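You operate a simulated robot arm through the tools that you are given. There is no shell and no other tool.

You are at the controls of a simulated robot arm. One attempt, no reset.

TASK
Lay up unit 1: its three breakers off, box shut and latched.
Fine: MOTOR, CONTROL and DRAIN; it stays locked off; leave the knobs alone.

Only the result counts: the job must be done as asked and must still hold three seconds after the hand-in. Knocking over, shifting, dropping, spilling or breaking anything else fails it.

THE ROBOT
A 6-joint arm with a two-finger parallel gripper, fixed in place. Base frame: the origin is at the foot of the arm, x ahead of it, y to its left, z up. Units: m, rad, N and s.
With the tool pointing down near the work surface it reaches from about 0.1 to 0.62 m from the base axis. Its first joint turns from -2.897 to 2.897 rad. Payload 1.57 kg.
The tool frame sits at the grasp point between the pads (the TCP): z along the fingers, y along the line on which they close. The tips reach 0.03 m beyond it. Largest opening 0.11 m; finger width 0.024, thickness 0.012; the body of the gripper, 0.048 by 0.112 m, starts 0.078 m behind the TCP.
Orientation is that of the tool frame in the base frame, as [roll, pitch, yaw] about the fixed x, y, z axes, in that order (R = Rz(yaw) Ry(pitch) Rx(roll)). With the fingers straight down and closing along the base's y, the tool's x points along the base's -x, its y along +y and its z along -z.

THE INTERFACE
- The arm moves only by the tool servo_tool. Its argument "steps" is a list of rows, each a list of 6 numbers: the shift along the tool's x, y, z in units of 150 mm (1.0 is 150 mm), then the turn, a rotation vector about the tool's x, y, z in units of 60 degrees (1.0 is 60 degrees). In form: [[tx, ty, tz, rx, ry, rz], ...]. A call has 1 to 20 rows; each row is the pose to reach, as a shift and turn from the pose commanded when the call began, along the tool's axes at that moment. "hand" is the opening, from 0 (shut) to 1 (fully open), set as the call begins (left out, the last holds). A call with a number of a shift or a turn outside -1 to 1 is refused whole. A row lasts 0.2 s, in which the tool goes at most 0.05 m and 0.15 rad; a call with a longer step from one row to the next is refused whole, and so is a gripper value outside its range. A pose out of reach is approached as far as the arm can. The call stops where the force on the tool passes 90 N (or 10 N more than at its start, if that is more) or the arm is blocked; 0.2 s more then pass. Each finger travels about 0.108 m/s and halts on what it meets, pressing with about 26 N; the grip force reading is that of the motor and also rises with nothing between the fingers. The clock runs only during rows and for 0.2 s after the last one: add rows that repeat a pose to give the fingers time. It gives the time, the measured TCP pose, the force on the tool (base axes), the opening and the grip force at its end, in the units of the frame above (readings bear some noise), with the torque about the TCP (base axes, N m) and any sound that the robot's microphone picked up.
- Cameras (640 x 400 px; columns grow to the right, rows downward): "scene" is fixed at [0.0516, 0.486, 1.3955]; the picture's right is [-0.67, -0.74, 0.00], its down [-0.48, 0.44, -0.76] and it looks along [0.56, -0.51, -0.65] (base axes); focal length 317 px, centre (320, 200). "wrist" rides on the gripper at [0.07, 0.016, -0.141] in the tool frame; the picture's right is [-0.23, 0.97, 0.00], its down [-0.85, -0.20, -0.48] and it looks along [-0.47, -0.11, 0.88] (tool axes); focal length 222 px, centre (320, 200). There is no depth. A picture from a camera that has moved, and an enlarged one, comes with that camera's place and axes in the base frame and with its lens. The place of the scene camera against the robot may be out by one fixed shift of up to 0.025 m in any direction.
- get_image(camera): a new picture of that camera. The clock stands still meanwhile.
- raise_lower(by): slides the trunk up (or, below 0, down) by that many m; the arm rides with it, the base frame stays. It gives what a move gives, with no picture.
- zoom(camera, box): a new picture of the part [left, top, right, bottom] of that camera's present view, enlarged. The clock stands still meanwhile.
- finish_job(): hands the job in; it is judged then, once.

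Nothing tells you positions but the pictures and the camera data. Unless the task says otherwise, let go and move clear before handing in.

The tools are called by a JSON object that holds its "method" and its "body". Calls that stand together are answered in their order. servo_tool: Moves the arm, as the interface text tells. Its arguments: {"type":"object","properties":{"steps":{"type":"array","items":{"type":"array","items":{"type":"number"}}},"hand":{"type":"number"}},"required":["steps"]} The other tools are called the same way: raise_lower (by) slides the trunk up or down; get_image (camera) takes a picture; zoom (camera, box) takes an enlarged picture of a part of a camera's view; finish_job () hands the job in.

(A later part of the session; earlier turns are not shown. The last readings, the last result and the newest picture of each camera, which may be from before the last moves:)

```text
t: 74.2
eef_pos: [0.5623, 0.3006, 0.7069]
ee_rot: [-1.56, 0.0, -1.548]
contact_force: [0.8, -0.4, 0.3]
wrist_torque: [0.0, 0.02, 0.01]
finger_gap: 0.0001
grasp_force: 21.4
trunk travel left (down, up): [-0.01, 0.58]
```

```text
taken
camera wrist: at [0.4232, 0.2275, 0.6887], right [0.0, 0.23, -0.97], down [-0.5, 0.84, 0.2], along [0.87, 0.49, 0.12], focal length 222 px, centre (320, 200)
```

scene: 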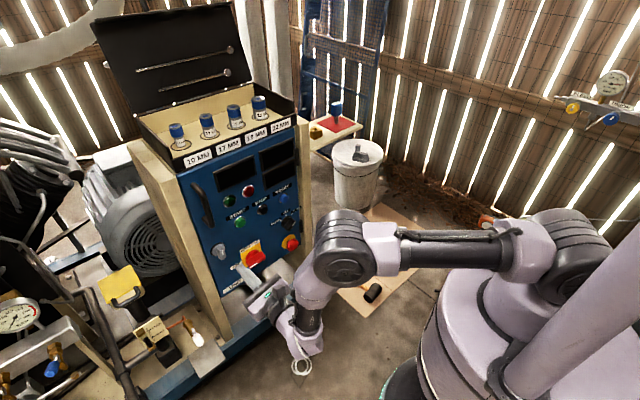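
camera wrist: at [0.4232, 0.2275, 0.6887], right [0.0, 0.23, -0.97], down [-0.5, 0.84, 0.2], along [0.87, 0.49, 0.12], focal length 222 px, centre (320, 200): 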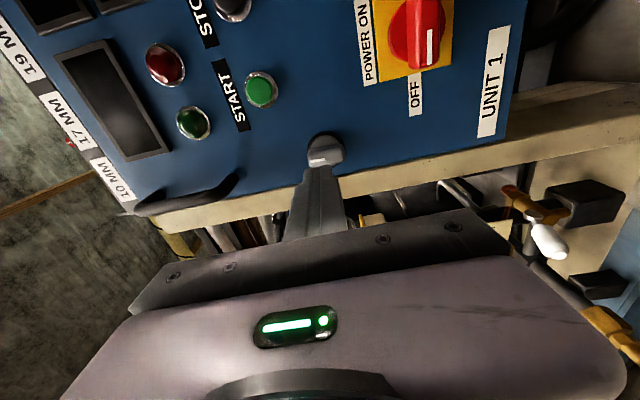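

Tool is rolled back and the knob looks fine. I'll bring the closed tips in beside the bar's upper end on the hinge side.

{"method": "servo_tool", "body": {"steps": [[0.012, -0.038, 0.063, 0, 0.047, 0], [0.025, -0.075, 0.125, 0, 0.094, 0], [0.037, -0.113, 0.188, 0, 0.141, 0], [0.05, -0.151, 0.251, 0, 0.188, 0], [0.05, -0.151, 0.251, 0, 0.188, 0]]}}

{"method": "get_image", "body": {"camera": "wrist"}}

{"method": "zoom", "body": {"camera": "wrist", "box": [240, 90, 420, 220]}}

```text
t: 75.4
eef_pos: [0.6016, 0.2928, 0.7289]
ee_rot: [-1.563, -0.001, -1.743]
contact_force: [-0.1, 0.2, 0.1]
wrist_torque: [0.05, -0.02, 0.0]
finger_gap: 0.0
grasp_force: 20.9
trunk travel left (down, up): [-0.01, 0.58]
```

```text
taken
camera wrist: at [0.4501, 0.2491, 0.7109], right [0.05, 0.22, -0.97], down [-0.32, 0.93, 0.2], along [0.94, 0.31, 0.12], focal length 222 px, centre (320, 200)
```

wrist: 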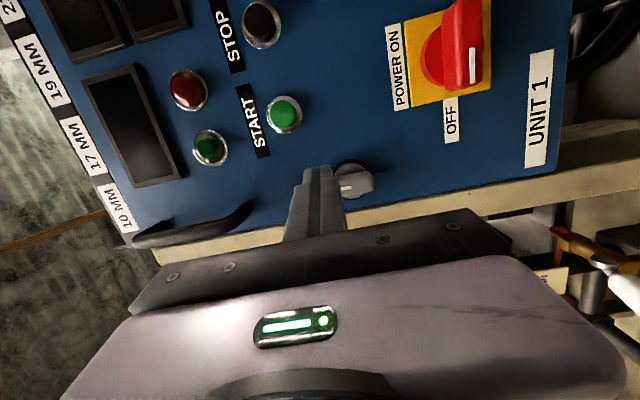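

```text
3.08 times, centred on (330, 155) of wrist
camera zoom: at [0.4501, 0.2491, 0.7109], right [0.05, 0.22, -0.97], down [-0.32, 0.93, 0.2], along [0.94, 0.31, 0.12], focal length 684 px, centre (289, 338)
```

zoom: 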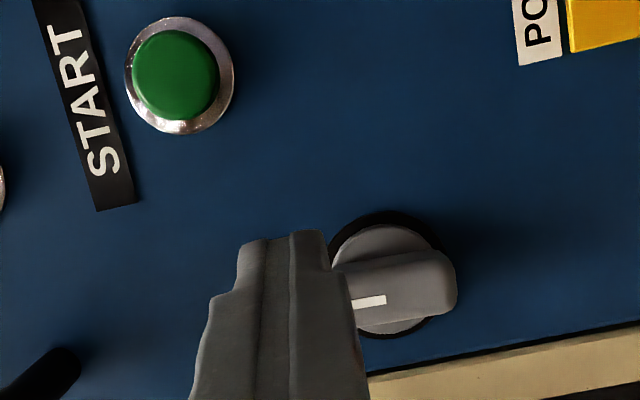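

Aligned beside the bar's top end. I'll slide in and press it toward the free edge in small increments.

{"method": "servo_tool", "body": {"steps": [[0, 0.02, 0.1, 0, 0, 0], [0, 0.027, 0.2, 0, 0, 0], [0, 0.027, 0.3, 0, 0, 0], [0, 0.027, 0.332, 0, 0, 0], [-0.03, 0.027, 0.327, 0, 0, 0], [-0.06, 0.027, 0.321, 0, 0, 0], [-0.08, 0.027, 0.318, 0, 0, 0], [-0.095, 0.027, 0.315, 0, 0, 0]]}}

{"method": "zoom", "body": {"camera": "wrist", "box": [240, 90, 420, 220]}}

{"method": "zoom", "body": {"camera": "scene", "box": [190, 220, 260, 280]}}

```text
t: 77.2
eef_pos: [0.6503, 0.2941, 0.726]
ee_rot: [-1.565, 0.004, -1.754]
contact_force: [4.1, -51.3, 7.5]
wrist_torque: [-0.17, -0.7, -0.89]
finger_gap: 0.0003
grasp_force: 21.5
trunk travel left (down, up): [-0.01, 0.58]
```

```text
3.08 times, centred on (330, 155) of wrist
camera zoom: at [0.4984, 0.251, 0.7082], right [0.05, 0.23, -0.97], down [-0.32, 0.93, 0.2], along [0.95, 0.3, 0.12], focal length 684 px, centre (289, 338)
```

zoom: 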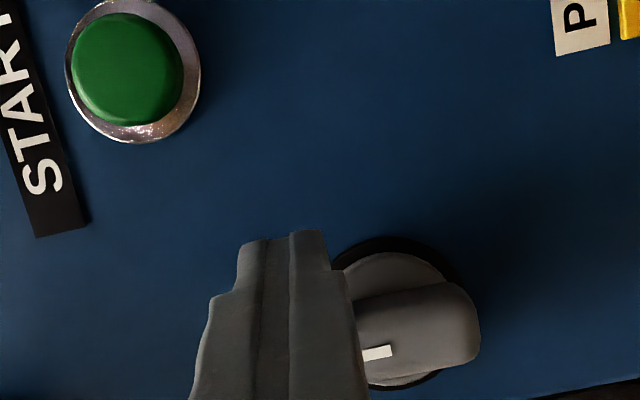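

```text
6.67 times, centred on (225, 250) of scene
camera zoom: at [0.0516, 0.486, 1.3955], right [-0.67, -0.74, 0.0], down [-0.48, 0.44, -0.76], along [0.56, -0.51, -0.65], focal length 2115 px, centre (953, -133)
```

zoom: 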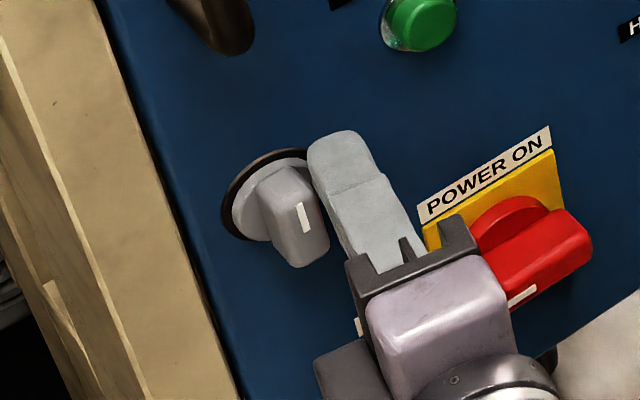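

The knob is firmly at its end stop: 51 N produces no further rotation. I'll release, back out, and then test that the door really is held.

{"method": "servo_tool", "body": {"steps": [[0.04, 0, 0.005, 0, 0, 0], [0.09, 0, 0.01, 0, 0, 0], [0.09, 0, -0.1, 0, 0, 0], [0.09, 0, -0.2, 0, 0, 0], [0.09, 0, -0.35, 0, 0, 0], [0.09, 0, -0.5, 0, 0, 0], [0.09, 0, -0.6, 0, 0, 0]]}}

{"method": "get_image", "body": {"camera": "wrist"}}

{"method": "zoom", "body": {"camera": "scene", "box": [165, 130, 325, 310]}}

```text
t: 78.8
eef_pos: [0.5584, 0.3014, 0.7235]
ee_rot: [-1.562, 0.0, -1.746]
contact_force: [0.3, 0.3, -0.2]
wrist_torque: [0.01, -0.03, -0.01]
finger_gap: 0.0002
grasp_force: 21.2
trunk travel left (down, up): [-0.01, 0.58]
```

```text
taken
camera wrist: at [0.4067, 0.2581, 0.7066], right [0.05, 0.22, -0.97], down [-0.32, 0.93, 0.2], along [0.94, 0.31, 0.12], focal length 222 px, centre (320, 200)
```

wrist: 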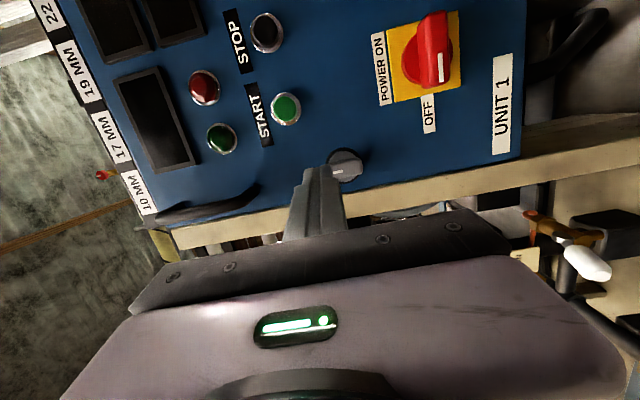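

```text
2.22 times, centred on (245, 220) of scene
camera zoom: at [0.0516, 0.486, 1.3955], right [-0.67, -0.74, 0.0], down [-0.48, 0.44, -0.76], along [0.56, -0.51, -0.65], focal length 705 px, centre (487, 156)
```

zoom: 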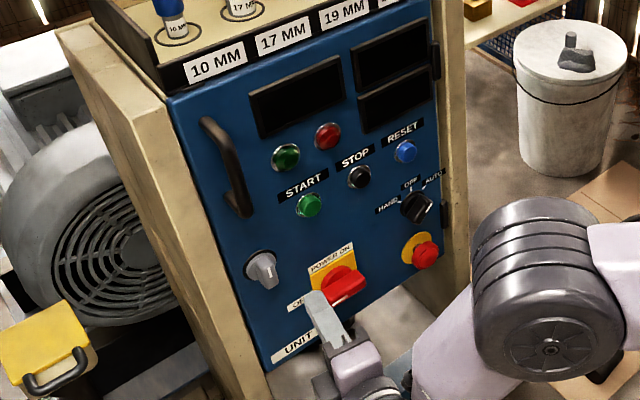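

Everything looks flush. For the hold test I'll gently grip the door handle and tug lightly, so I'm raising to handle height and rolling the fingers to close sideways.

{"method": "raise_lower", "body": {"by": 0.17}}

{"method": "servo_tool", "body": {"steps": [[0, 0, -0.02, 0, 0, 0.14], [0, 0, -0.02, 0, 0, 0.28], [0, 0, -0.02, 0, 0, 0.42], [0, 0, -0.02, 0, 0, 0.56], [0, 0, -0.02, 0, 0, 0.7], [0, 0, -0.02, 0, 0, 0.84], [0, 0, -0.02, 0, 0, 0.98]]}}

{"method": "servo_tool", "body": {"steps": [[0, 0, 0, 0, 0, 0.13], [0, 0, 0, 0, 0, 0.26], [0, 0, 0, 0, 0, 0.39], [0, 0, 0, 0, 0, 0.52], [0, 0, 0, 0, 0, 0.52]], "hand": 0.5}}

{"method": "get_image", "body": {"camera": "wrist"}}

{"method": "get_image", "body": {"camera": "scene"}}

```text
t: 80.7
eef_pos: [0.5587, 0.3029, 0.8948]
ee_rot: [-1.561, 0.001, -1.746]
contact_force: [0.6, 0.3, 0.7]
wrist_torque: [0.01, 0.01, -0.02]
finger_gap: 0.0
grasp_force: 21.0
trunk travel left (down, up): [-0.18, 0.41]
```

```text
t: 82.3
eef_pos: [0.5545, 0.3031, 0.8938]
ee_rot: [-1.555, 1.03, -1.73]
contact_force: [-0.7, -0.3, 0.5]
wrist_torque: [-0.01, 0.03, 0.01]
finger_gap: 0.0001
grasp_force: 21.5
trunk travel left (down, up): [-0.18, 0.41]
```

```text
t: 83.5
eef_pos: [0.5539, 0.3022, 0.8939]
ee_rot: [0.225, 1.562, 0.049]
contact_force: [-0.6, 1.0, 0.3]
wrist_torque: [0.01, 0.01, -0.02]
finger_gap: 0.0551
grasp_force: 0.0
trunk travel left (down, up): [-0.18, 0.41]
```

```text
taken
camera wrist: at [0.4189, 0.3434, 0.823], right [0.17, 0.96, 0.23], down [-0.51, -0.11, 0.85], along [0.84, -0.26, 0.47], focal length 222 px, centre (320, 200)
```

wrist: 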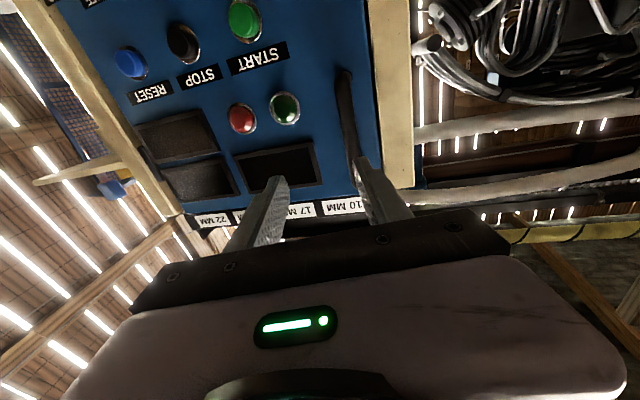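

```text
taken
```

scene: 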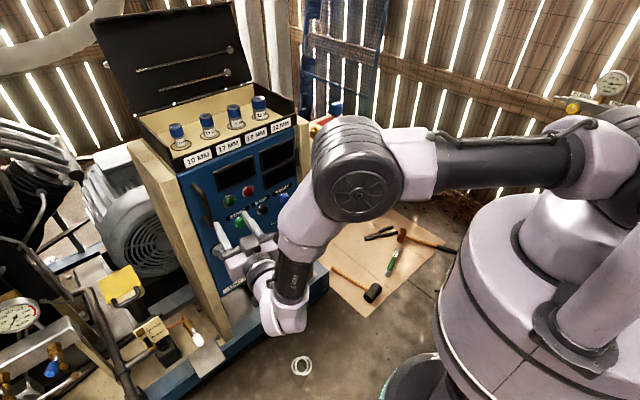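

The handle is clearly in view at about y≈0.322. I'll line the fingers up with it, narrow the opening, and advance around the bar.

{"method": "servo_tool", "body": {"steps": [[0.02, 0.084, 0.091, 0, 0, 0], [0.04, 0.168, 0.182, 0, 0, 0], [0.062, 0.252, 0.273, 0, 0, 0], [0.062, 0.252, 0.273, 0, 0, 0]], "hand": 0.4}}

{"method": "zoom", "body": {"camera": "wrist", "box": [230, 60, 430, 220]}}

{"method": "zoom", "body": {"camera": "scene", "box": [165, 150, 305, 270]}}

```text
t: 84.5
eef_pos: [0.6017, 0.334, 0.886]
ee_rot: [0.001, 1.561, -0.172]
contact_force: [-0.9, -0.2, -0.2]
wrist_torque: [0.03, -0.03, 0.0]
finger_gap: 0.0437
grasp_force: 0.1
trunk travel left (down, up): [-0.18, 0.41]
```

```text
2.50 times, centred on (330, 140) of wrist
camera zoom: at [0.4659, 0.3739, 0.8143], right [0.17, 0.96, 0.23], down [-0.51, -0.11, 0.85], along [0.84, -0.26, 0.47], focal length 555 px, centre (295, 350)
```

zoom: 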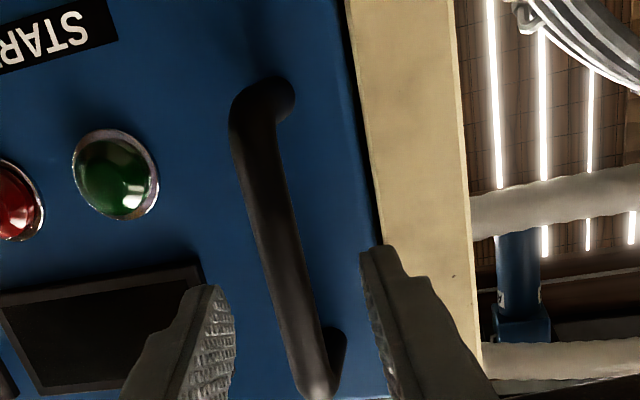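

```text
3.33 times, centred on (235, 210) of scene
camera zoom: at [0.0516, 0.486, 1.3955], right [-0.67, -0.74, 0.0], down [-0.48, 0.44, -0.76], along [0.56, -0.51, -0.65], focal length 1058 px, centre (603, 167)
```

zoom: 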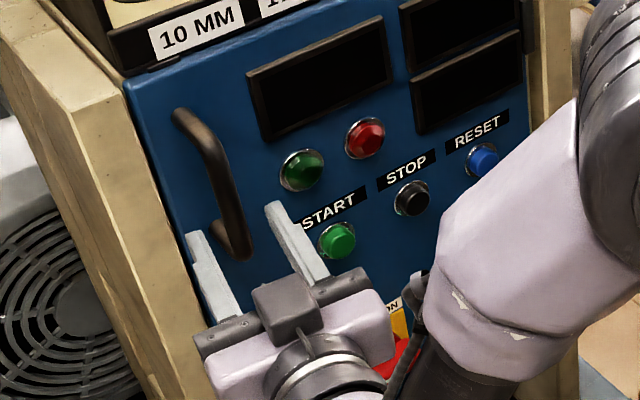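

The handle bar sits between the open fingers. Advancing and gripping it lightly.

{"method": "servo_tool", "body": {"steps": [[0, -0.01, 0.1, 0, 0, 0], [0, -0.02, 0.2, 0, 0, 0], [0, -0.02, 0.3, 0, 0, 0], [0, -0.02, 0.32, 0, 0, 0]]}}

{"method": "servo_tool", "body": {"steps": [[0, 0, 0, 0, 0, 0], [0, 0, 0, 0, 0, 0], [0, 0, 0, 0, 0, 0]], "hand": 0}}

{"method": "zoom", "body": {"camera": "wrist", "box": [230, 60, 430, 220]}}

```text
t: 85.5
eef_pos: [0.6477, 0.3228, 0.8855]
ee_rot: [0.058, 1.563, -0.117]
contact_force: [0.0, -0.1, 0.4]
wrist_torque: [0.01, -0.01, -0.01]
finger_gap: 0.044
grasp_force: 0.0
trunk travel left (down, up): [-0.18, 0.41]
```

```text
t: 86.3
eef_pos: [0.6465, 0.3224, 0.8858]
ee_rot: [0.018, 1.561, -0.155]
contact_force: [1.2, 2.5, 0.3]
wrist_torque: [-0.26, -0.08, 0.08]
finger_gap: 0.0159
grasp_force: 31.6
trunk travel left (down, up): [-0.18, 0.41]
```

```text
2.50 times, centred on (330, 140) of wrist
camera zoom: at [0.5123, 0.3624, 0.8145], right [0.17, 0.96, 0.23], down [-0.51, -0.11, 0.85], along [0.84, -0.26, 0.47], focal length 555 px, centre (295, 350)
```

zoom: 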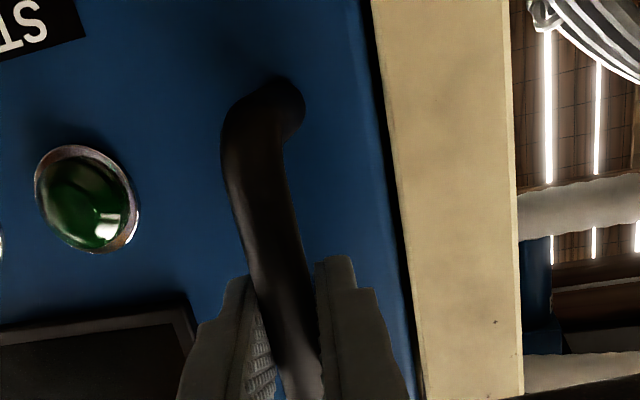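

The handle is held. Now a light 10 mm tug straight back.

{"method": "servo_tool", "body": {"steps": [[0, -0.004, -0.02, 0, 0, 0], [0, -0.007, -0.04, 0, 0, 0], [0, -0.011, -0.06, 0, 0, 0], [0, -0.012, -0.068, 0, 0, 0]]}}

{"method": "zoom", "body": {"camera": "wrist", "box": [230, 60, 430, 220]}}

{"method": "zoom", "body": {"camera": "scene", "box": [165, 150, 305, 270]}}

```text
t: 87.3
eef_pos: [0.6391, 0.3194, 0.8868]
ee_rot: [0.068, 1.564, -0.107]
contact_force: [0.6, -5.2, 0.8]
wrist_torque: [-0.4, -0.7, -0.02]
finger_gap: 0.0158
grasp_force: 30.7
trunk travel left (down, up): [-0.18, 0.41]
```

```text
2.50 times, centred on (330, 140) of wrist
camera zoom: at [0.5025, 0.3611, 0.8146], right [0.17, 0.96, 0.23], down [-0.51, -0.11, 0.85], along [0.84, -0.26, 0.47], focal length 555 px, centre (295, 350)
```

zoom: 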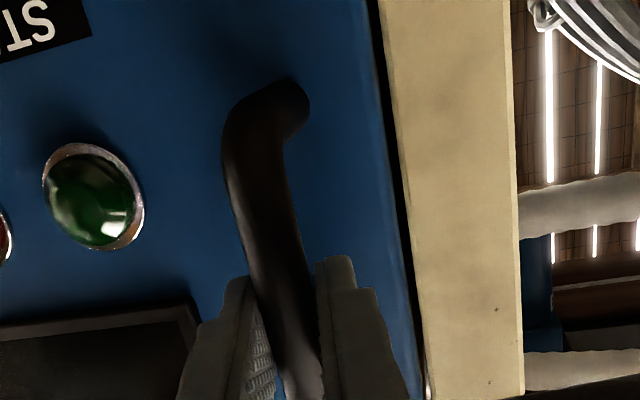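

```text
3.33 times, centred on (235, 210) of scene
camera zoom: at [0.0516, 0.486, 1.3955], right [-0.67, -0.74, 0.0], down [-0.48, 0.44, -0.76], along [0.56, -0.51, -0.65], focal length 1058 px, centre (603, 167)
```

zoom: 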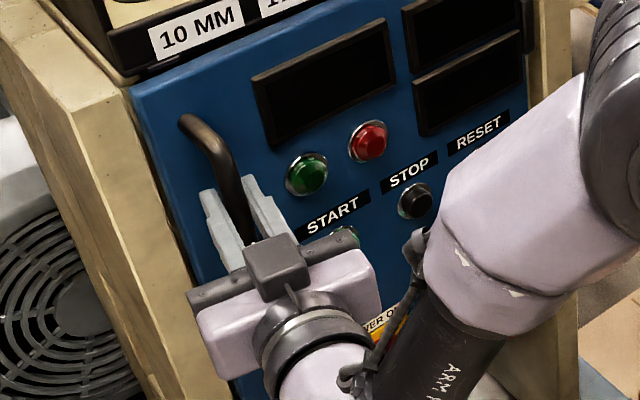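

The door moved a few millimetres with almost no resistance. I'll pull slightly further to see whether that's just latch play or it isn't held.

{"method": "servo_tool", "body": {"steps": [[0, -0.006, -0.03, 0, 0, 0], [0, -0.012, -0.06, 0, 0, 0], [0, -0.018, -0.09, 0, 0, 0], [0, -0.024, -0.12, 0, 0, 0]]}}

{"method": "zoom", "body": {"camera": "scene", "box": [165, 150, 305, 270]}}

{"method": "zoom", "body": {"camera": "wrist", "box": [230, 60, 430, 220]}}

```text
t: 88.3
eef_pos: [0.6199, 0.3172, 0.8868]
ee_rot: [0.471, 1.563, 0.29]
contact_force: [7.8, -33.9, 1.8]
wrist_torque: [-0.58, -0.36, -0.11]
finger_gap: 0.0155
grasp_force: 31.4
trunk travel left (down, up): [-0.18, 0.41]
```

```text
3.33 times, centred on (235, 210) of scene
camera zoom: at [0.0516, 0.486, 1.3955], right [-0.67, -0.74, 0.0], down [-0.48, 0.44, -0.76], along [0.56, -0.51, -0.65], focal length 1058 px, centre (603, 167)
```

zoom: 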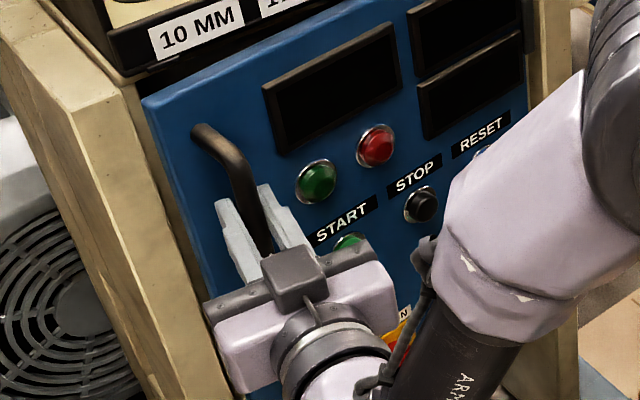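

```text
2.50 times, centred on (330, 140) of wrist
camera zoom: at [0.4854, 0.3582, 0.8149], right [0.17, 0.96, 0.23], down [-0.51, -0.11, 0.85], along [0.84, -0.26, 0.47], focal length 555 px, centre (295, 350)
```

zoom: 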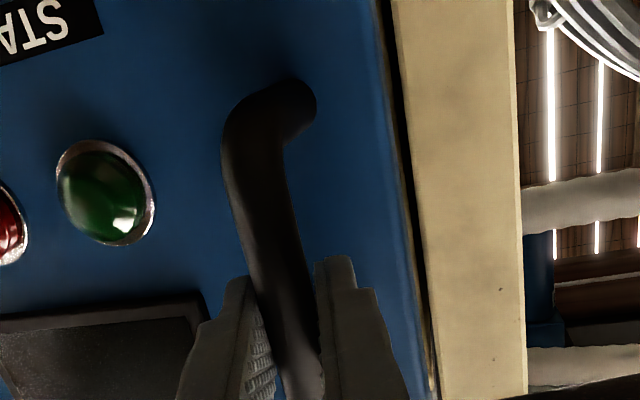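

The door isn't held, so with the mark at 12 o'clock it is unlatched. The bolt may have been out when I shut the door, keeping it from fully seating. Still holding the handle, I'll push the door in with the knob in this position to see if it seats deeper.

{"method": "servo_tool", "body": {"steps": [[0, 0.02, 0.045, 0, 0, 0], [0, 0.04, 0.09, 0, 0, 0], [0, 0.055, 0.135, 0, 0, 0], [0, 0.065, 0.171, 0, 0, 0], [0, 0.07, 0.2, 0, 0, 0], [0, 0.075, 0.23, 0, 0, 0], [0, 0.08, 0.25, 0, 0, 0]]}}

{"method": "zoom", "body": {"camera": "scene", "box": [165, 150, 305, 270]}}

{"method": "zoom", "body": {"camera": "wrist", "box": [230, 60, 430, 220]}}

```text
t: 89.9
eef_pos: [0.6572, 0.3219, 0.8878]
ee_rot: [0.631, 1.563, 0.454]
contact_force: [-32.7, -44.7, -7.4]
wrist_torque: [-0.36, 0.19, -0.11]
finger_gap: 0.0158
grasp_force: 31.4
trunk travel left (down, up): [-0.18, 0.41]
```

```text
3.33 times, centred on (235, 210) of scene
camera zoom: at [0.0516, 0.486, 1.3955], right [-0.67, -0.74, 0.0], down [-0.48, 0.44, -0.76], along [0.56, -0.51, -0.65], focal length 1058 px, centre (603, 167)
```

zoom: 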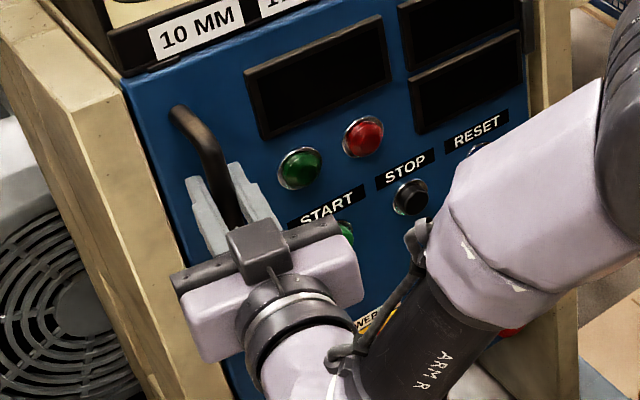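

```text
2.50 times, centred on (330, 140) of wrist
camera zoom: at [0.5211, 0.3632, 0.8162], right [0.17, 0.96, 0.23], down [-0.51, -0.11, 0.85], along [0.84, -0.26, 0.47], focal length 555 px, centre (295, 350)
```

zoom: 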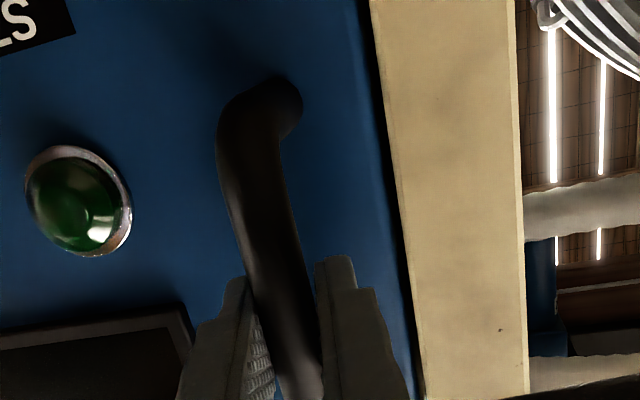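

The door seats at the same depth as before, perhaps 2–3 mm deeper. It may need to be fully pressed in for the latch to catch, so I'll tug again lightly from this pressed-shut state.

{"method": "servo_tool", "body": {"steps": [[0, -0.01, -0.03, 0, 0, 0], [0, -0.02, -0.06, 0, 0, 0], [0, -0.03, -0.09, 0, 0, 0], [0, -0.035, -0.12, 0, 0, 0]]}}

{"method": "zoom", "body": {"camera": "scene", "box": [165, 150, 305, 270]}}

{"method": "zoom", "body": {"camera": "wrist", "box": [230, 60, 430, 220]}}

```text
t: 90.9
eef_pos: [0.6429, 0.3238, 0.8882]
ee_rot: [0.339, 1.563, 0.166]
contact_force: [22.8, -21.3, 4.2]
wrist_torque: [-0.76, 0.02, -0.14]
finger_gap: 0.0162
grasp_force: 31.1
trunk travel left (down, up): [-0.18, 0.41]
```

```text
3.33 times, centred on (235, 210) of scene
camera zoom: at [0.0516, 0.486, 1.3955], right [-0.67, -0.74, 0.0], down [-0.48, 0.44, -0.76], along [0.56, -0.51, -0.65], focal length 1058 px, centre (603, 167)
```

zoom: 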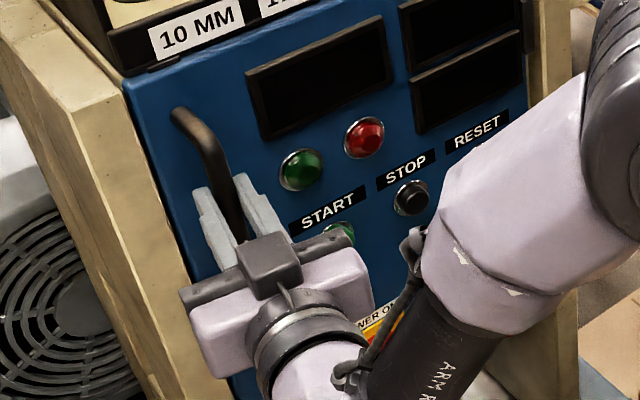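

```text
2.50 times, centred on (330, 140) of wrist
camera zoom: at [0.5057, 0.3642, 0.816], right [0.17, 0.96, 0.23], down [-0.51, -0.12, 0.85], along [0.84, -0.26, 0.47], focal length 555 px, centre (295, 350)
```

zoom: 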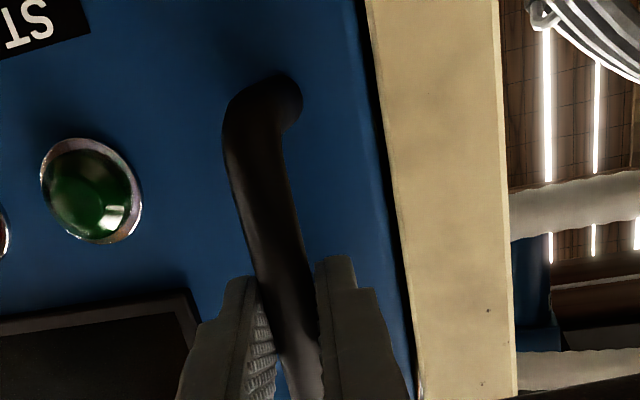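

This time the tug met about 23 N of resistance and the door didn't move: the fingers slid on the bar instead. Pressing it fully shut engaged the latch. I'll tug a little more to be sure.

{"method": "servo_tool", "body": {"steps": [[0, -0.005, -0.03, 0, 0, 0], [0, -0.01, -0.06, 0, 0, 0], [0, -0.015, -0.09, 0, 0, 0]]}}

{"method": "zoom", "body": {"camera": "scene", "box": [165, 150, 305, 270]}}

{"method": "zoom", "body": {"camera": "wrist", "box": [230, 60, 430, 220]}}

```text
t: 91.7
eef_pos: [0.6237, 0.324, 0.8856]
ee_rot: [0.082, 1.564, -0.091]
contact_force: [-0.3, -10.5, 0.2]
wrist_torque: [-0.15, 0.66, -0.36]
finger_gap: 0.0161
grasp_force: 31.6
trunk travel left (down, up): [-0.18, 0.41]
```

```text
3.33 times, centred on (235, 210) of scene
camera zoom: at [0.0516, 0.486, 1.3955], right [-0.67, -0.74, 0.0], down [-0.48, 0.44, -0.76], along [0.56, -0.51, -0.65], focal length 1058 px, centre (603, 167)
```

zoom: 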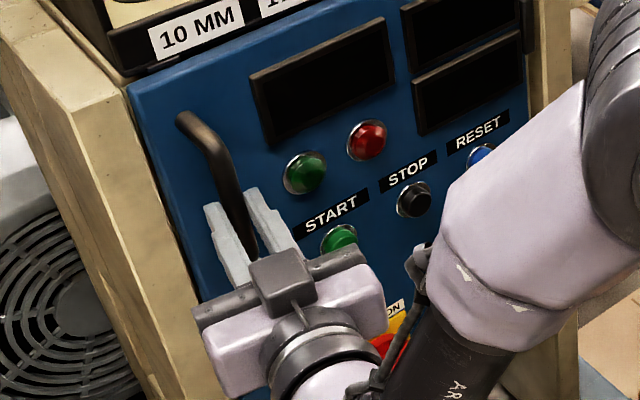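

```text
2.50 times, centred on (330, 140) of wrist
camera zoom: at [0.4876, 0.3647, 0.8142], right [0.17, 0.96, 0.23], down [-0.51, -0.11, 0.85], along [0.84, -0.26, 0.47], focal length 555 px, centre (295, 350)
```

zoom: 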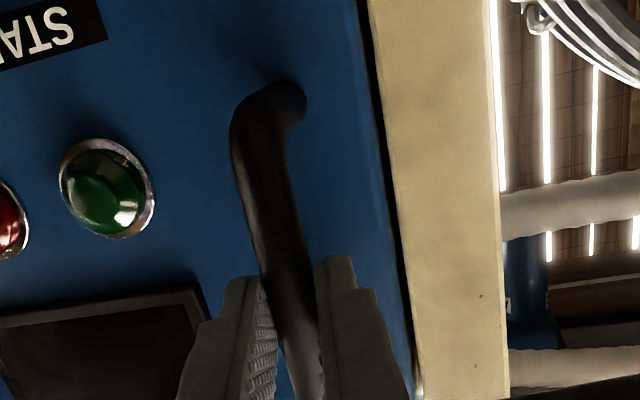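

The door popped a few millimetres open, so that resistance was only a light catch at full closure, not the latch. The latch probably needs the door fully seated while the knob is turned, so I'll press it shut by the handle, let go, and see if it stays seated.

{"method": "servo_tool", "body": {"steps": [[0, 0.008, 0.06, 0, 0, 0], [0, 0.016, 0.12, 0, 0, 0], [0, 0.024, 0.18, 0, 0, 0], [0, 0.03, 0.24, 0, 0, 0], [0, 0.03, 0.26, 0, 0, 0], [0, 0.03, 0.27, 0, 0, 0]]}}

{"method": "zoom", "body": {"camera": "scene", "box": [165, 150, 305, 270]}}

{"method": "servo_tool", "body": {"steps": [[0, 0, 0, 0, 0, 0], [0, 0, 0, 0, 0, 0], [0, 0, 0, 0, 0, 0]], "hand": 0.4}}

{"method": "zoom", "body": {"camera": "scene", "box": [165, 150, 305, 270]}}

```text
t: 93.1
eef_pos: [0.665, 0.3208, 0.8876]
ee_rot: [0.211, 1.56, 0.037]
contact_force: [-29.8, -19.2, 1.4]
wrist_torque: [-0.45, 0.03, 0.13]
finger_gap: 0.016
grasp_force: 31.5
trunk travel left (down, up): [-0.18, 0.41]
```

```text
3.33 times, centred on (235, 210) of scene
camera zoom: at [0.0516, 0.486, 1.3955], right [-0.67, -0.74, 0.0], down [-0.48, 0.44, -0.76], along [0.56, -0.51, -0.65], focal length 1058 px, centre (603, 167)
```

zoom: 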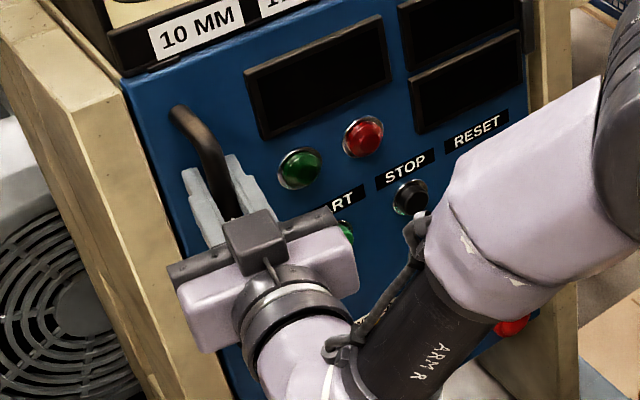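

```text
t: 93.9
eef_pos: [0.6664, 0.3214, 0.8889]
ee_rot: [0.23, 1.56, 0.054]
contact_force: [-14.4, -9.7, 10.5]
wrist_torque: [0.11, -0.21, -0.02]
finger_gap: 0.0325
grasp_force: 0.1
trunk travel left (down, up): [-0.18, 0.41]
```

```text
3.33 times, centred on (235, 210) of scene
camera zoom: at [0.0516, 0.486, 1.3955], right [-0.67, -0.74, 0.0], down [-0.48, 0.44, -0.76], along [0.56, -0.51, -0.65], focal length 1058 px, centre (603, 167)
```

zoom: 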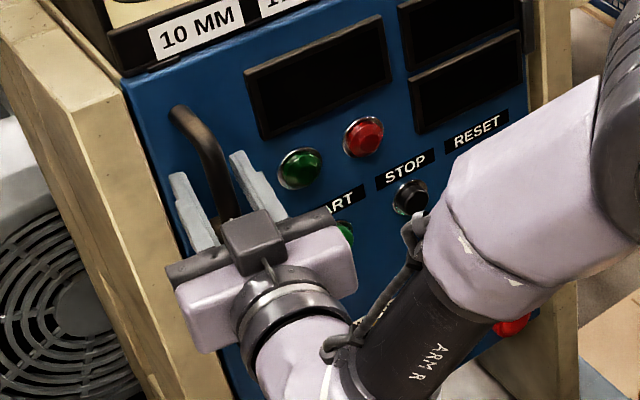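

{"method": "servo_tool", "body": {"steps": [[0, 0, -0.05, 0, 0, 0], [0, 0, -0.1, 0, 0, 0], [0, 0, -0.2, 0, 0, 0], [0, 0, -0.3, 0, 0, 0], [0, 0, -0.4, 0, 0, 0], [0, 0, -0.5, 0, 0, 0]]}}

{"method": "zoom", "body": {"camera": "scene", "box": [165, 150, 305, 270]}}

{"method": "get_image", "body": {"camera": "wrist"}}

```text
t: 95.3
eef_pos: [0.5928, 0.3342, 0.8864]
ee_rot: [0.085, 1.562, -0.087]
contact_force: [-0.8, 0.1, 0.7]
wrist_torque: [-0.01, -0.04, 0.04]
finger_gap: 0.0439
grasp_force: 0.0
trunk travel left (down, up): [-0.18, 0.41]
```

```text
3.33 times, centred on (235, 210) of scene
camera zoom: at [0.0516, 0.486, 1.3955], right [-0.67, -0.74, 0.0], down [-0.48, 0.44, -0.76], along [0.56, -0.51, -0.65], focal length 1058 px, centre (603, 167)
```

zoom: 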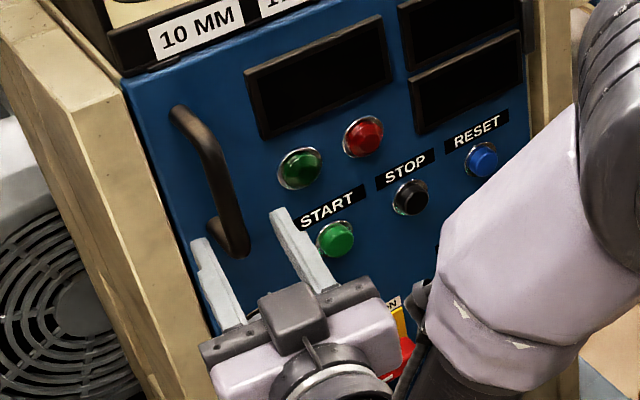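

```text
taken
camera wrist: at [0.4568, 0.3749, 0.8143], right [0.17, 0.96, 0.23], down [-0.51, -0.11, 0.85], along [0.84, -0.26, 0.47], focal length 222 px, centre (320, 200)
```

wrist: 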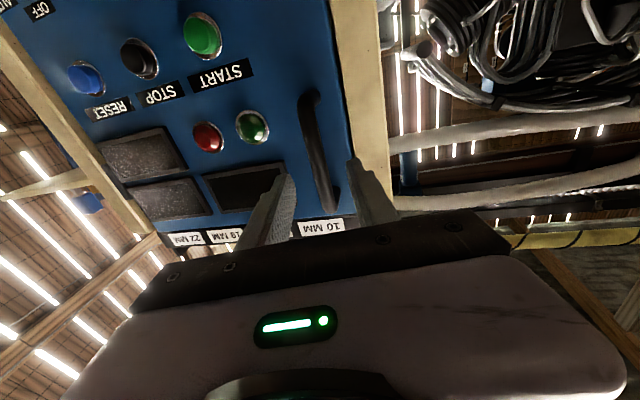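

The door now rests fully seated. I'll repeat the tug with a deeper grip on the handle and measure door movement against the lamps in the scene camera.

{"method": "servo_tool", "body": {"steps": [[0, -0.01, 0.1, 0, 0, 0], [0, -0.01, 0.2, 0, 0, 0], [0, -0.01, 0.3, 0, 0, 0], [0, -0.01, 0.4, 0, 0, 0], [0, -0.01, 0.42, 0, 0, 0]], "hand": 0.4}}

{"method": "servo_tool", "body": {"steps": [[0, 0, 0, 0, 0, 0], [0, 0, 0, 0, 0, 0], [0, 0, 0, 0, 0, 0]], "hand": 0}}

{"method": "zoom", "body": {"camera": "scene", "box": [165, 150, 305, 270]}}

{"method": "servo_tool", "body": {"steps": [[0, -0.004, -0.025, 0, 0, 0], [0, -0.008, -0.05, 0, 0, 0], [0, -0.012, -0.075, 0, 0, 0]]}}

{"method": "zoom", "body": {"camera": "scene", "box": [165, 150, 305, 270]}}

```text
t: 96.5
eef_pos: [0.6564, 0.3217, 0.8855]
ee_rot: [0.006, 1.563, -0.169]
contact_force: [0.2, 0.1, -0.1]
wrist_torque: [-0.02, -0.02, 0.02]
finger_gap: 0.044
grasp_force: 0.0
trunk travel left (down, up): [-0.18, 0.41]
```

```text
t: 97.3
eef_pos: [0.6559, 0.3226, 0.8859]
ee_rot: [0.048, 1.564, -0.126]
contact_force: [0.1, -3.8, -1.5]
wrist_torque: [-0.3, -0.3, -0.05]
finger_gap: 0.0155
grasp_force: 31.7
trunk travel left (down, up): [-0.18, 0.41]
```

```text
3.33 times, centred on (235, 210) of scene
camera zoom: at [0.0516, 0.486, 1.3955], right [-0.67, -0.74, 0.0], down [-0.48, 0.44, -0.76], along [0.56, -0.51, -0.65], focal length 1058 px, centre (603, 167)
```

zoom: 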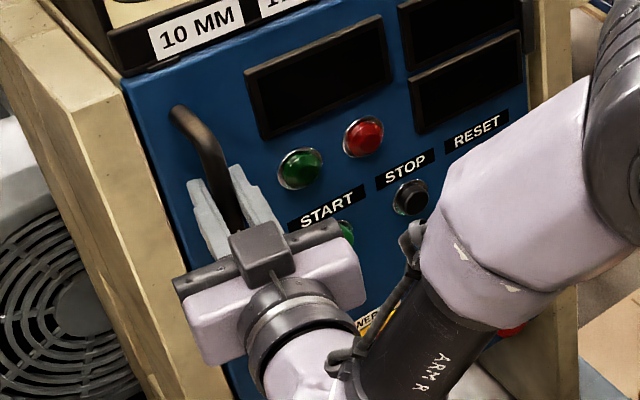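

```text
t: 98.1
eef_pos: [0.6469, 0.3229, 0.8863]
ee_rot: [0.14, 1.565, -0.034]
contact_force: [23.7, -4.0, 5.0]
wrist_torque: [-0.39, 0.01, 0.0]
finger_gap: 0.0158
grasp_force: 31.5
trunk travel left (down, up): [-0.18, 0.41]
```

```text
3.33 times, centred on (235, 210) of scene
camera zoom: at [0.0516, 0.486, 1.3955], right [-0.67, -0.74, 0.0], down [-0.48, 0.44, -0.76], along [0.56, -0.51, -0.65], focal length 1058 px, centre (603, 167)
```

zoom: 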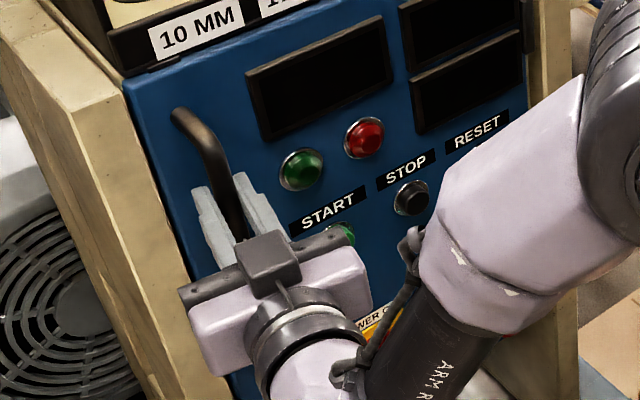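

{"method": "servo_tool", "body": {"steps": [[0, -0.003, -0.02, 0, 0, 0], [0, -0.006, -0.04, 0, 0, 0]]}}

{"method": "zoom", "body": {"camera": "scene", "box": [165, 150, 305, 270]}}

{"method": "servo_tool", "body": {"steps": [[0, -0.003, -0.02, 0, 0, 0], [0, -0.006, -0.04, 0, 0, 0]]}}

{"method": "zoom", "body": {"camera": "scene", "box": [165, 150, 305, 270]}}

```text
t: 98.7
eef_pos: [0.6344, 0.3232, 0.8866]
ee_rot: [-0.197, 1.566, -0.368]
contact_force: [-3.1, 1.9, 0.4]
wrist_torque: [-0.11, 0.29, -0.13]
finger_gap: 0.0157
grasp_force: 31.5
trunk travel left (down, up): [-0.18, 0.41]
```

```text
3.33 times, centred on (235, 210) of scene
camera zoom: at [0.0516, 0.486, 1.3955], right [-0.67, -0.74, 0.0], down [-0.48, 0.44, -0.76], along [0.56, -0.51, -0.65], focal length 1058 px, centre (603, 167)
```

zoom: 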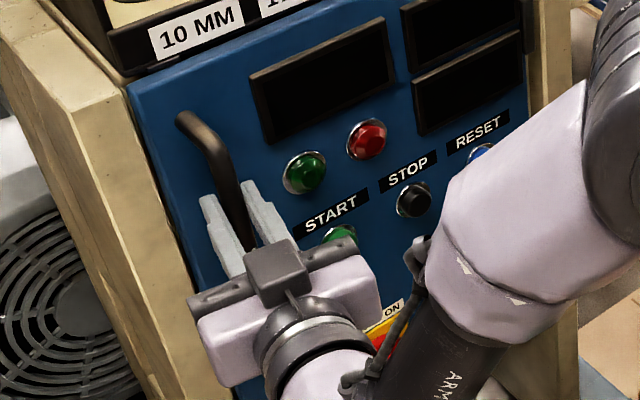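

```text
t: 99.3
eef_pos: [0.6307, 0.3217, 0.8842]
ee_rot: [-0.012, 1.564, -0.187]
contact_force: [2.2, -3.3, -7.7]
wrist_torque: [-0.29, -0.24, 0.07]
finger_gap: 0.0159
grasp_force: 31.6
trunk travel left (down, up): [-0.18, 0.41]
```

```text
3.33 times, centred on (235, 210) of scene
camera zoom: at [0.0516, 0.486, 1.3955], right [-0.67, -0.74, 0.0], down [-0.48, 0.44, -0.76], along [0.56, -0.51, -0.65], focal length 1058 px, centre (603, 167)
```

zoom: 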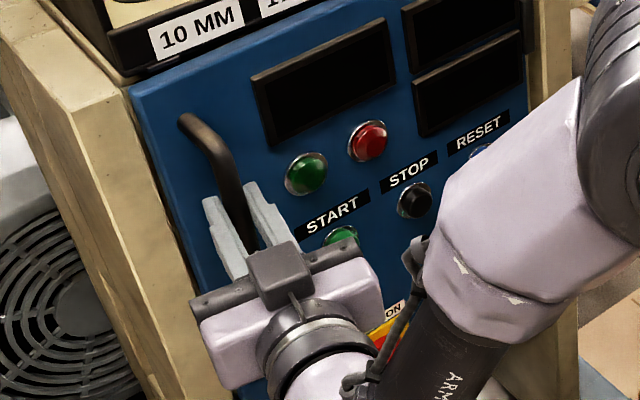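

The door pops out of a light catch at roughly 25 N and is then free, so it isn't latched with the mark at 12 o'clock. I'll look at the door edge and frame near the knob for a bolt or striker.

{"method": "zoom", "body": {"camera": "scene", "box": [180, 215, 240, 275]}}

{"method": "zoom", "body": {"camera": "scene", "box": [165, 155, 215, 200]}}

{"method": "get_image", "body": {"camera": "wrist"}}

```text
6.67 times, centred on (210, 245) of scene
camera zoom: at [0.0516, 0.486, 1.3955], right [-0.67, -0.74, 0.0], down [-0.48, 0.44, -0.76], along [0.56, -0.51, -0.65], focal length 2115 px, centre (1053, -100)
```

zoom: 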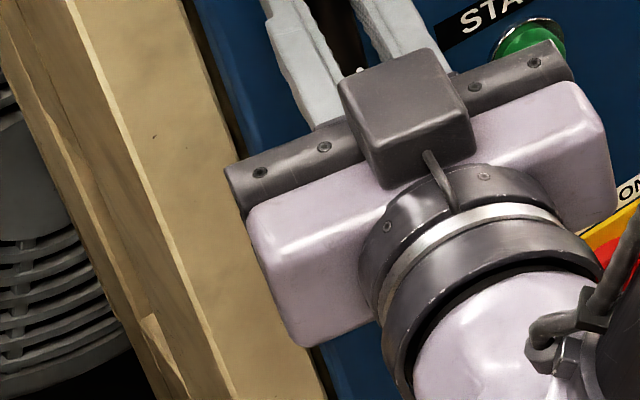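

```text
8.89 times, centred on (190, 178) of scene
camera zoom: at [0.0516, 0.486, 1.3955], right [-0.67, -0.74, 0.0], down [-0.48, 0.44, -0.76], along [0.56, -0.51, -0.65], focal length 2820 px, centre (1476, 400)
```

zoom: 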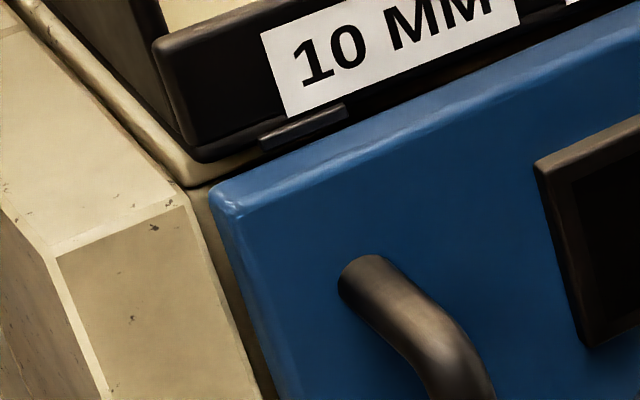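

```text
taken
camera wrist: at [0.4956, 0.3626, 0.813], right [0.17, 0.96, 0.23], down [-0.51, -0.11, 0.85], along [0.84, -0.26, 0.47], focal length 222 px, centre (320, 200)
```

wrist: 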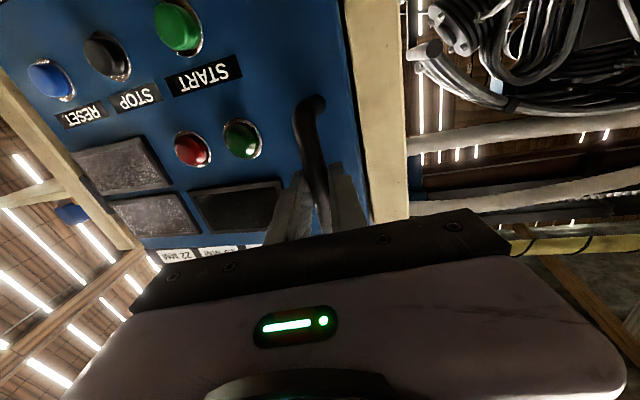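

No bolt is visible from here. To find out which knob position holds the door, I'll press the door shut by the handle, release, and test the hold with the knob back at 3 o'clock.

{"method": "servo_tool", "body": {"steps": [[0, 0.007, 0.06, 0, 0, 0], [0, 0.014, 0.12, 0, 0, 0], [0, 0.02, 0.17, 0, 0, 0], [0, 0.024, 0.2, 0, 0, 0], [0, 0.026, 0.22, 0, 0, 0]]}}

{"method": "servo_tool", "body": {"steps": [[0, 0, -0.01, 0, 0, 0], [0, 0, -0.02, 0, 0, 0], [0, 0, -0.02, 0, 0, 0], [0, 0, -0.02, 0, 0, 0]], "hand": 0.4}}

{"method": "servo_tool", "body": {"steps": [[0, 0, -0.1, 0, 0, 0], [0, 0, -0.2, 0, 0, 0], [0, 0, -0.3, 0, 0, 0], [0, 0, -0.4, 0, 0, 0], [0, 0, -0.5, 0, 0, 0], [0, 0, -0.6, 0, 0, 0]]}}

{"method": "zoom", "body": {"camera": "scene", "box": [165, 150, 305, 270]}}

```text
t: 100.5
eef_pos: [0.6641, 0.3214, 0.8875]
ee_rot: [0.164, 1.561, -0.015]
contact_force: [-29.2, -9.8, -3.1]
wrist_torque: [-0.27, -0.05, 0.06]
finger_gap: 0.0158
grasp_force: 31.3
trunk travel left (down, up): [-0.18, 0.41]
```

```text
t: 101.5
eef_pos: [0.6632, 0.3221, 0.8851]
ee_rot: [0.061, 1.564, -0.115]
contact_force: [0.1, 0.1, -1.0]
wrist_torque: [0.0, 0.0, 0.03]
finger_gap: 0.0438
grasp_force: 0.0
trunk travel left (down, up): [-0.18, 0.41]
```

```text
t: 102.9
eef_pos: [0.5742, 0.3367, 0.8857]
ee_rot: [-0.008, 1.562, -0.183]
contact_force: [0.1, 0.2, -0.5]
wrist_torque: [-0.01, -0.01, 0.01]
finger_gap: 0.0439
grasp_force: 0.1
trunk travel left (down, up): [-0.18, 0.41]
```

```text
3.33 times, centred on (235, 210) of scene
camera zoom: at [0.0516, 0.486, 1.3955], right [-0.67, -0.74, 0.0], down [-0.48, 0.44, -0.76], along [0.56, -0.51, -0.65], focal length 1058 px, centre (603, 167)
```

zoom: 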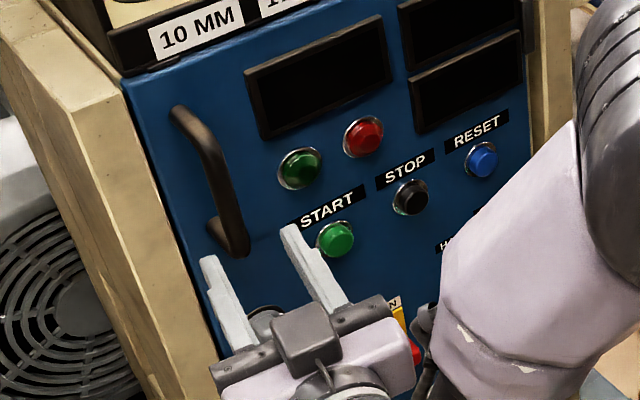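

The door is fully seated. I'll lower to the knob; with the bar vertical, the current finger orientation fits it.

{"method": "raise_lower", "body": {"by": -0.17}}

{"method": "servo_tool", "body": {"steps": [[0.03, -0.04, 0.01, -0.04, 0, 0], [0.06, -0.08, 0.02, -0.08, 0, 0], [0.09, -0.12, 0.03, -0.12, 0, 0], [0.09, -0.14, 0.04, -0.165, 0, 0], [0.09, -0.14, 0.04, -0.165, 0, 0]]}}

{"method": "get_image", "body": {"camera": "wrist"}}

{"method": "zoom", "body": {"camera": "wrist", "box": [250, 90, 410, 220]}}

```text
t: 104.8
eef_pos: [0.5741, 0.337, 0.7156]
ee_rot: [0.066, 1.562, -0.109]
contact_force: [0.3, -0.5, -0.2]
wrist_torque: [-0.04, 0.0, -0.01]
finger_gap: 0.0442
grasp_force: 0.0
trunk travel left (down, up): [-0.01, 0.58]
```

```text
t: 106.0
eef_pos: [0.5783, 0.3159, 0.7014]
ee_rot: [-0.088, 1.561, -0.09]
contact_force: [0.9, 0.2, -0.5]
wrist_torque: [-0.02, -0.02, -0.03]
finger_gap: 0.0442
grasp_force: 0.1
trunk travel left (down, up): [-0.01, 0.58]
```

```text
taken
camera wrist: at [0.4363, 0.3316, 0.6301], right [0.0, 0.97, 0.23], down [-0.49, -0.2, 0.85], along [0.87, -0.11, 0.47], focal length 222 px, centre (320, 200)
```

wrist: 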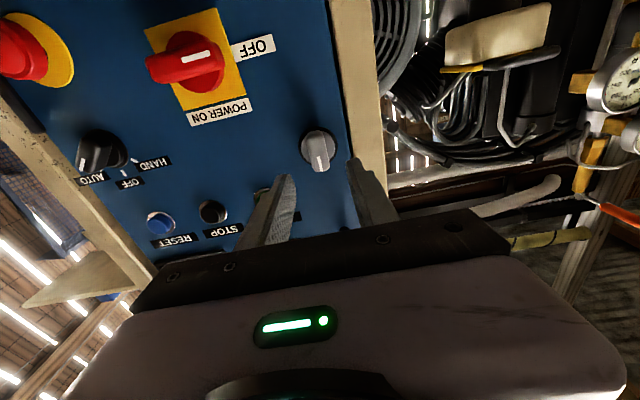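

```text
3.08 times, centred on (330, 155) of wrist
camera zoom: at [0.4363, 0.3316, 0.6301], right [0.0, 0.97, 0.23], down [-0.49, -0.2, 0.85], along [0.87, -0.11, 0.47], focal length 684 px, centre (289, 338)
```

zoom: 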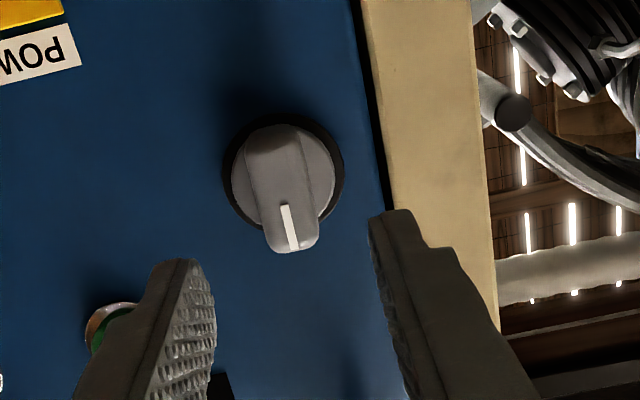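

Aligned with the vertical bar. Advancing and gripping the knob again.

{"method": "servo_tool", "body": {"steps": [[0, -0.008, 0.1, 0, 0, 0], [0, -0.016, 0.2, 0, 0, 0], [0, -0.016, 0.3, 0, 0, 0], [0, -0.016, 0.4, 0, 0, 0], [0, -0.016, 0.49, 0, 0, 0], [0, -0.016, 0.495, 0, 0, 0]]}}

{"method": "servo_tool", "body": {"steps": [[0, 0, 0, 0, 0, 0], [0, 0, 0, 0, 0, 0], [0, 0, 0, 0, 0, 0]], "hand": 0}}

{"method": "zoom", "body": {"camera": "wrist", "box": [250, 90, 410, 220]}}

```text
t: 107.4
eef_pos: [0.6521, 0.313, 0.7016]
ee_rot: [-0.172, 1.562, -0.175]
contact_force: [0.5, -0.2, -1.6]
wrist_torque: [0.01, 0.0, -0.01]
finger_gap: 0.0438
grasp_force: 0.1
trunk travel left (down, up): [-0.01, 0.58]
```

```text
t: 108.2
eef_pos: [0.6515, 0.3124, 0.703]
ee_rot: [-0.126, 1.562, -0.129]
contact_force: [1.0, 0.6, -0.2]
wrist_torque: [0.09, -0.18, 0.09]
finger_gap: 0.0198
grasp_force: 34.0
trunk travel left (down, up): [-0.01, 0.58]
```

```text
3.08 times, centred on (330, 155) of wrist
camera zoom: at [0.5104, 0.3293, 0.6304], right [0.0, 0.97, 0.23], down [-0.49, -0.2, 0.85], along [0.87, -0.11, 0.47], focal length 684 px, centre (289, 338)
```

zoom: 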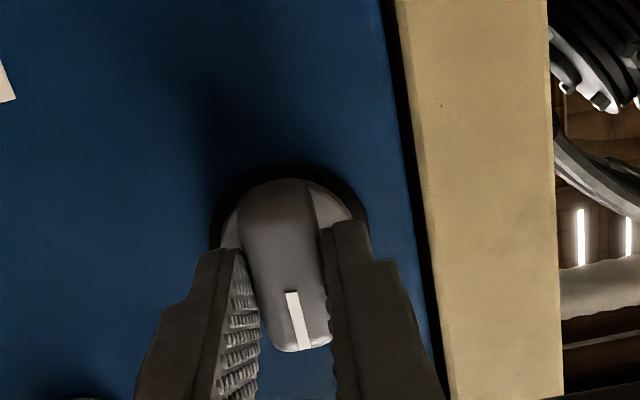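

Gripped cleanly. I'll turn it clockwise back toward 3 o'clock.

{"method": "servo_tool", "body": {"steps": [[0, 0, 0.01, 0, 0, 0.07], [0, 0, 0.01, 0, 0, 0.14], [0, 0, 0.01, 0, 0, 0.21], [0, 0, 0.01, 0, 0, 0.28], [0, 0, 0.01, 0, 0, 0.35], [0, 0, 0.01, 0, 0, 0.42], [0, 0, 0.01, 0, 0, 0.49], [0, 0, 0.01, 0, 0, 0.56], [0, 0, 0.01, 0, 0, 0.63], [0, 0, 0.01, 0, 0, 0.7], [0, 0, 0.01, 0, 0, 0.75]]}}

{"method": "zoom", "body": {"camera": "wrist", "box": [250, 90, 410, 220]}}

{"method": "zoom", "body": {"camera": "scene", "box": [165, 150, 305, 270]}}

```text
t: 110.6
eef_pos: [0.6513, 0.3124, 0.7018]
ee_rot: [1.559, 0.785, 1.56]
contact_force: [-13.5, 4.4, -7.4]
wrist_torque: [0.0, -0.2, -0.49]
finger_gap: 0.0198
grasp_force: 33.5
trunk travel left (down, up): [-0.01, 0.58]
```

```text
3.08 times, centred on (330, 155) of wrist
camera zoom: at [0.5104, 0.374, 0.6623], right [-0.01, 0.53, 0.85], down [-0.48, -0.74, 0.46], along [0.88, -0.41, 0.26], focal length 684 px, centre (289, 338)
```

zoom: 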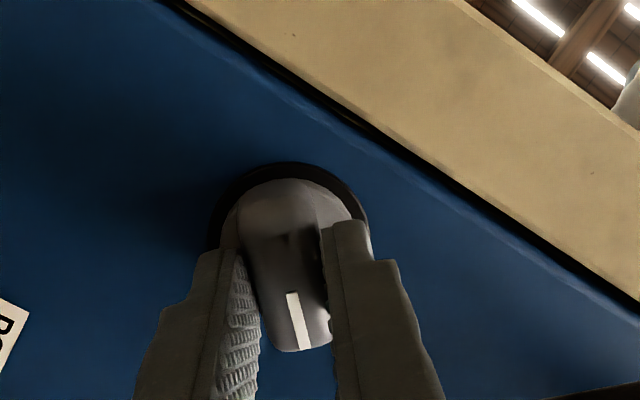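

```text
3.33 times, centred on (235, 210) of scene
camera zoom: at [0.0516, 0.486, 1.3955], right [-0.67, -0.74, 0.0], down [-0.48, 0.44, -0.76], along [0.56, -0.51, -0.65], focal length 1058 px, centre (603, 167)
```

zoom: 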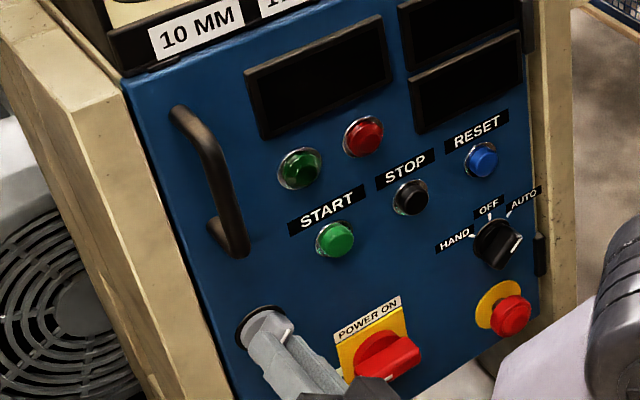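

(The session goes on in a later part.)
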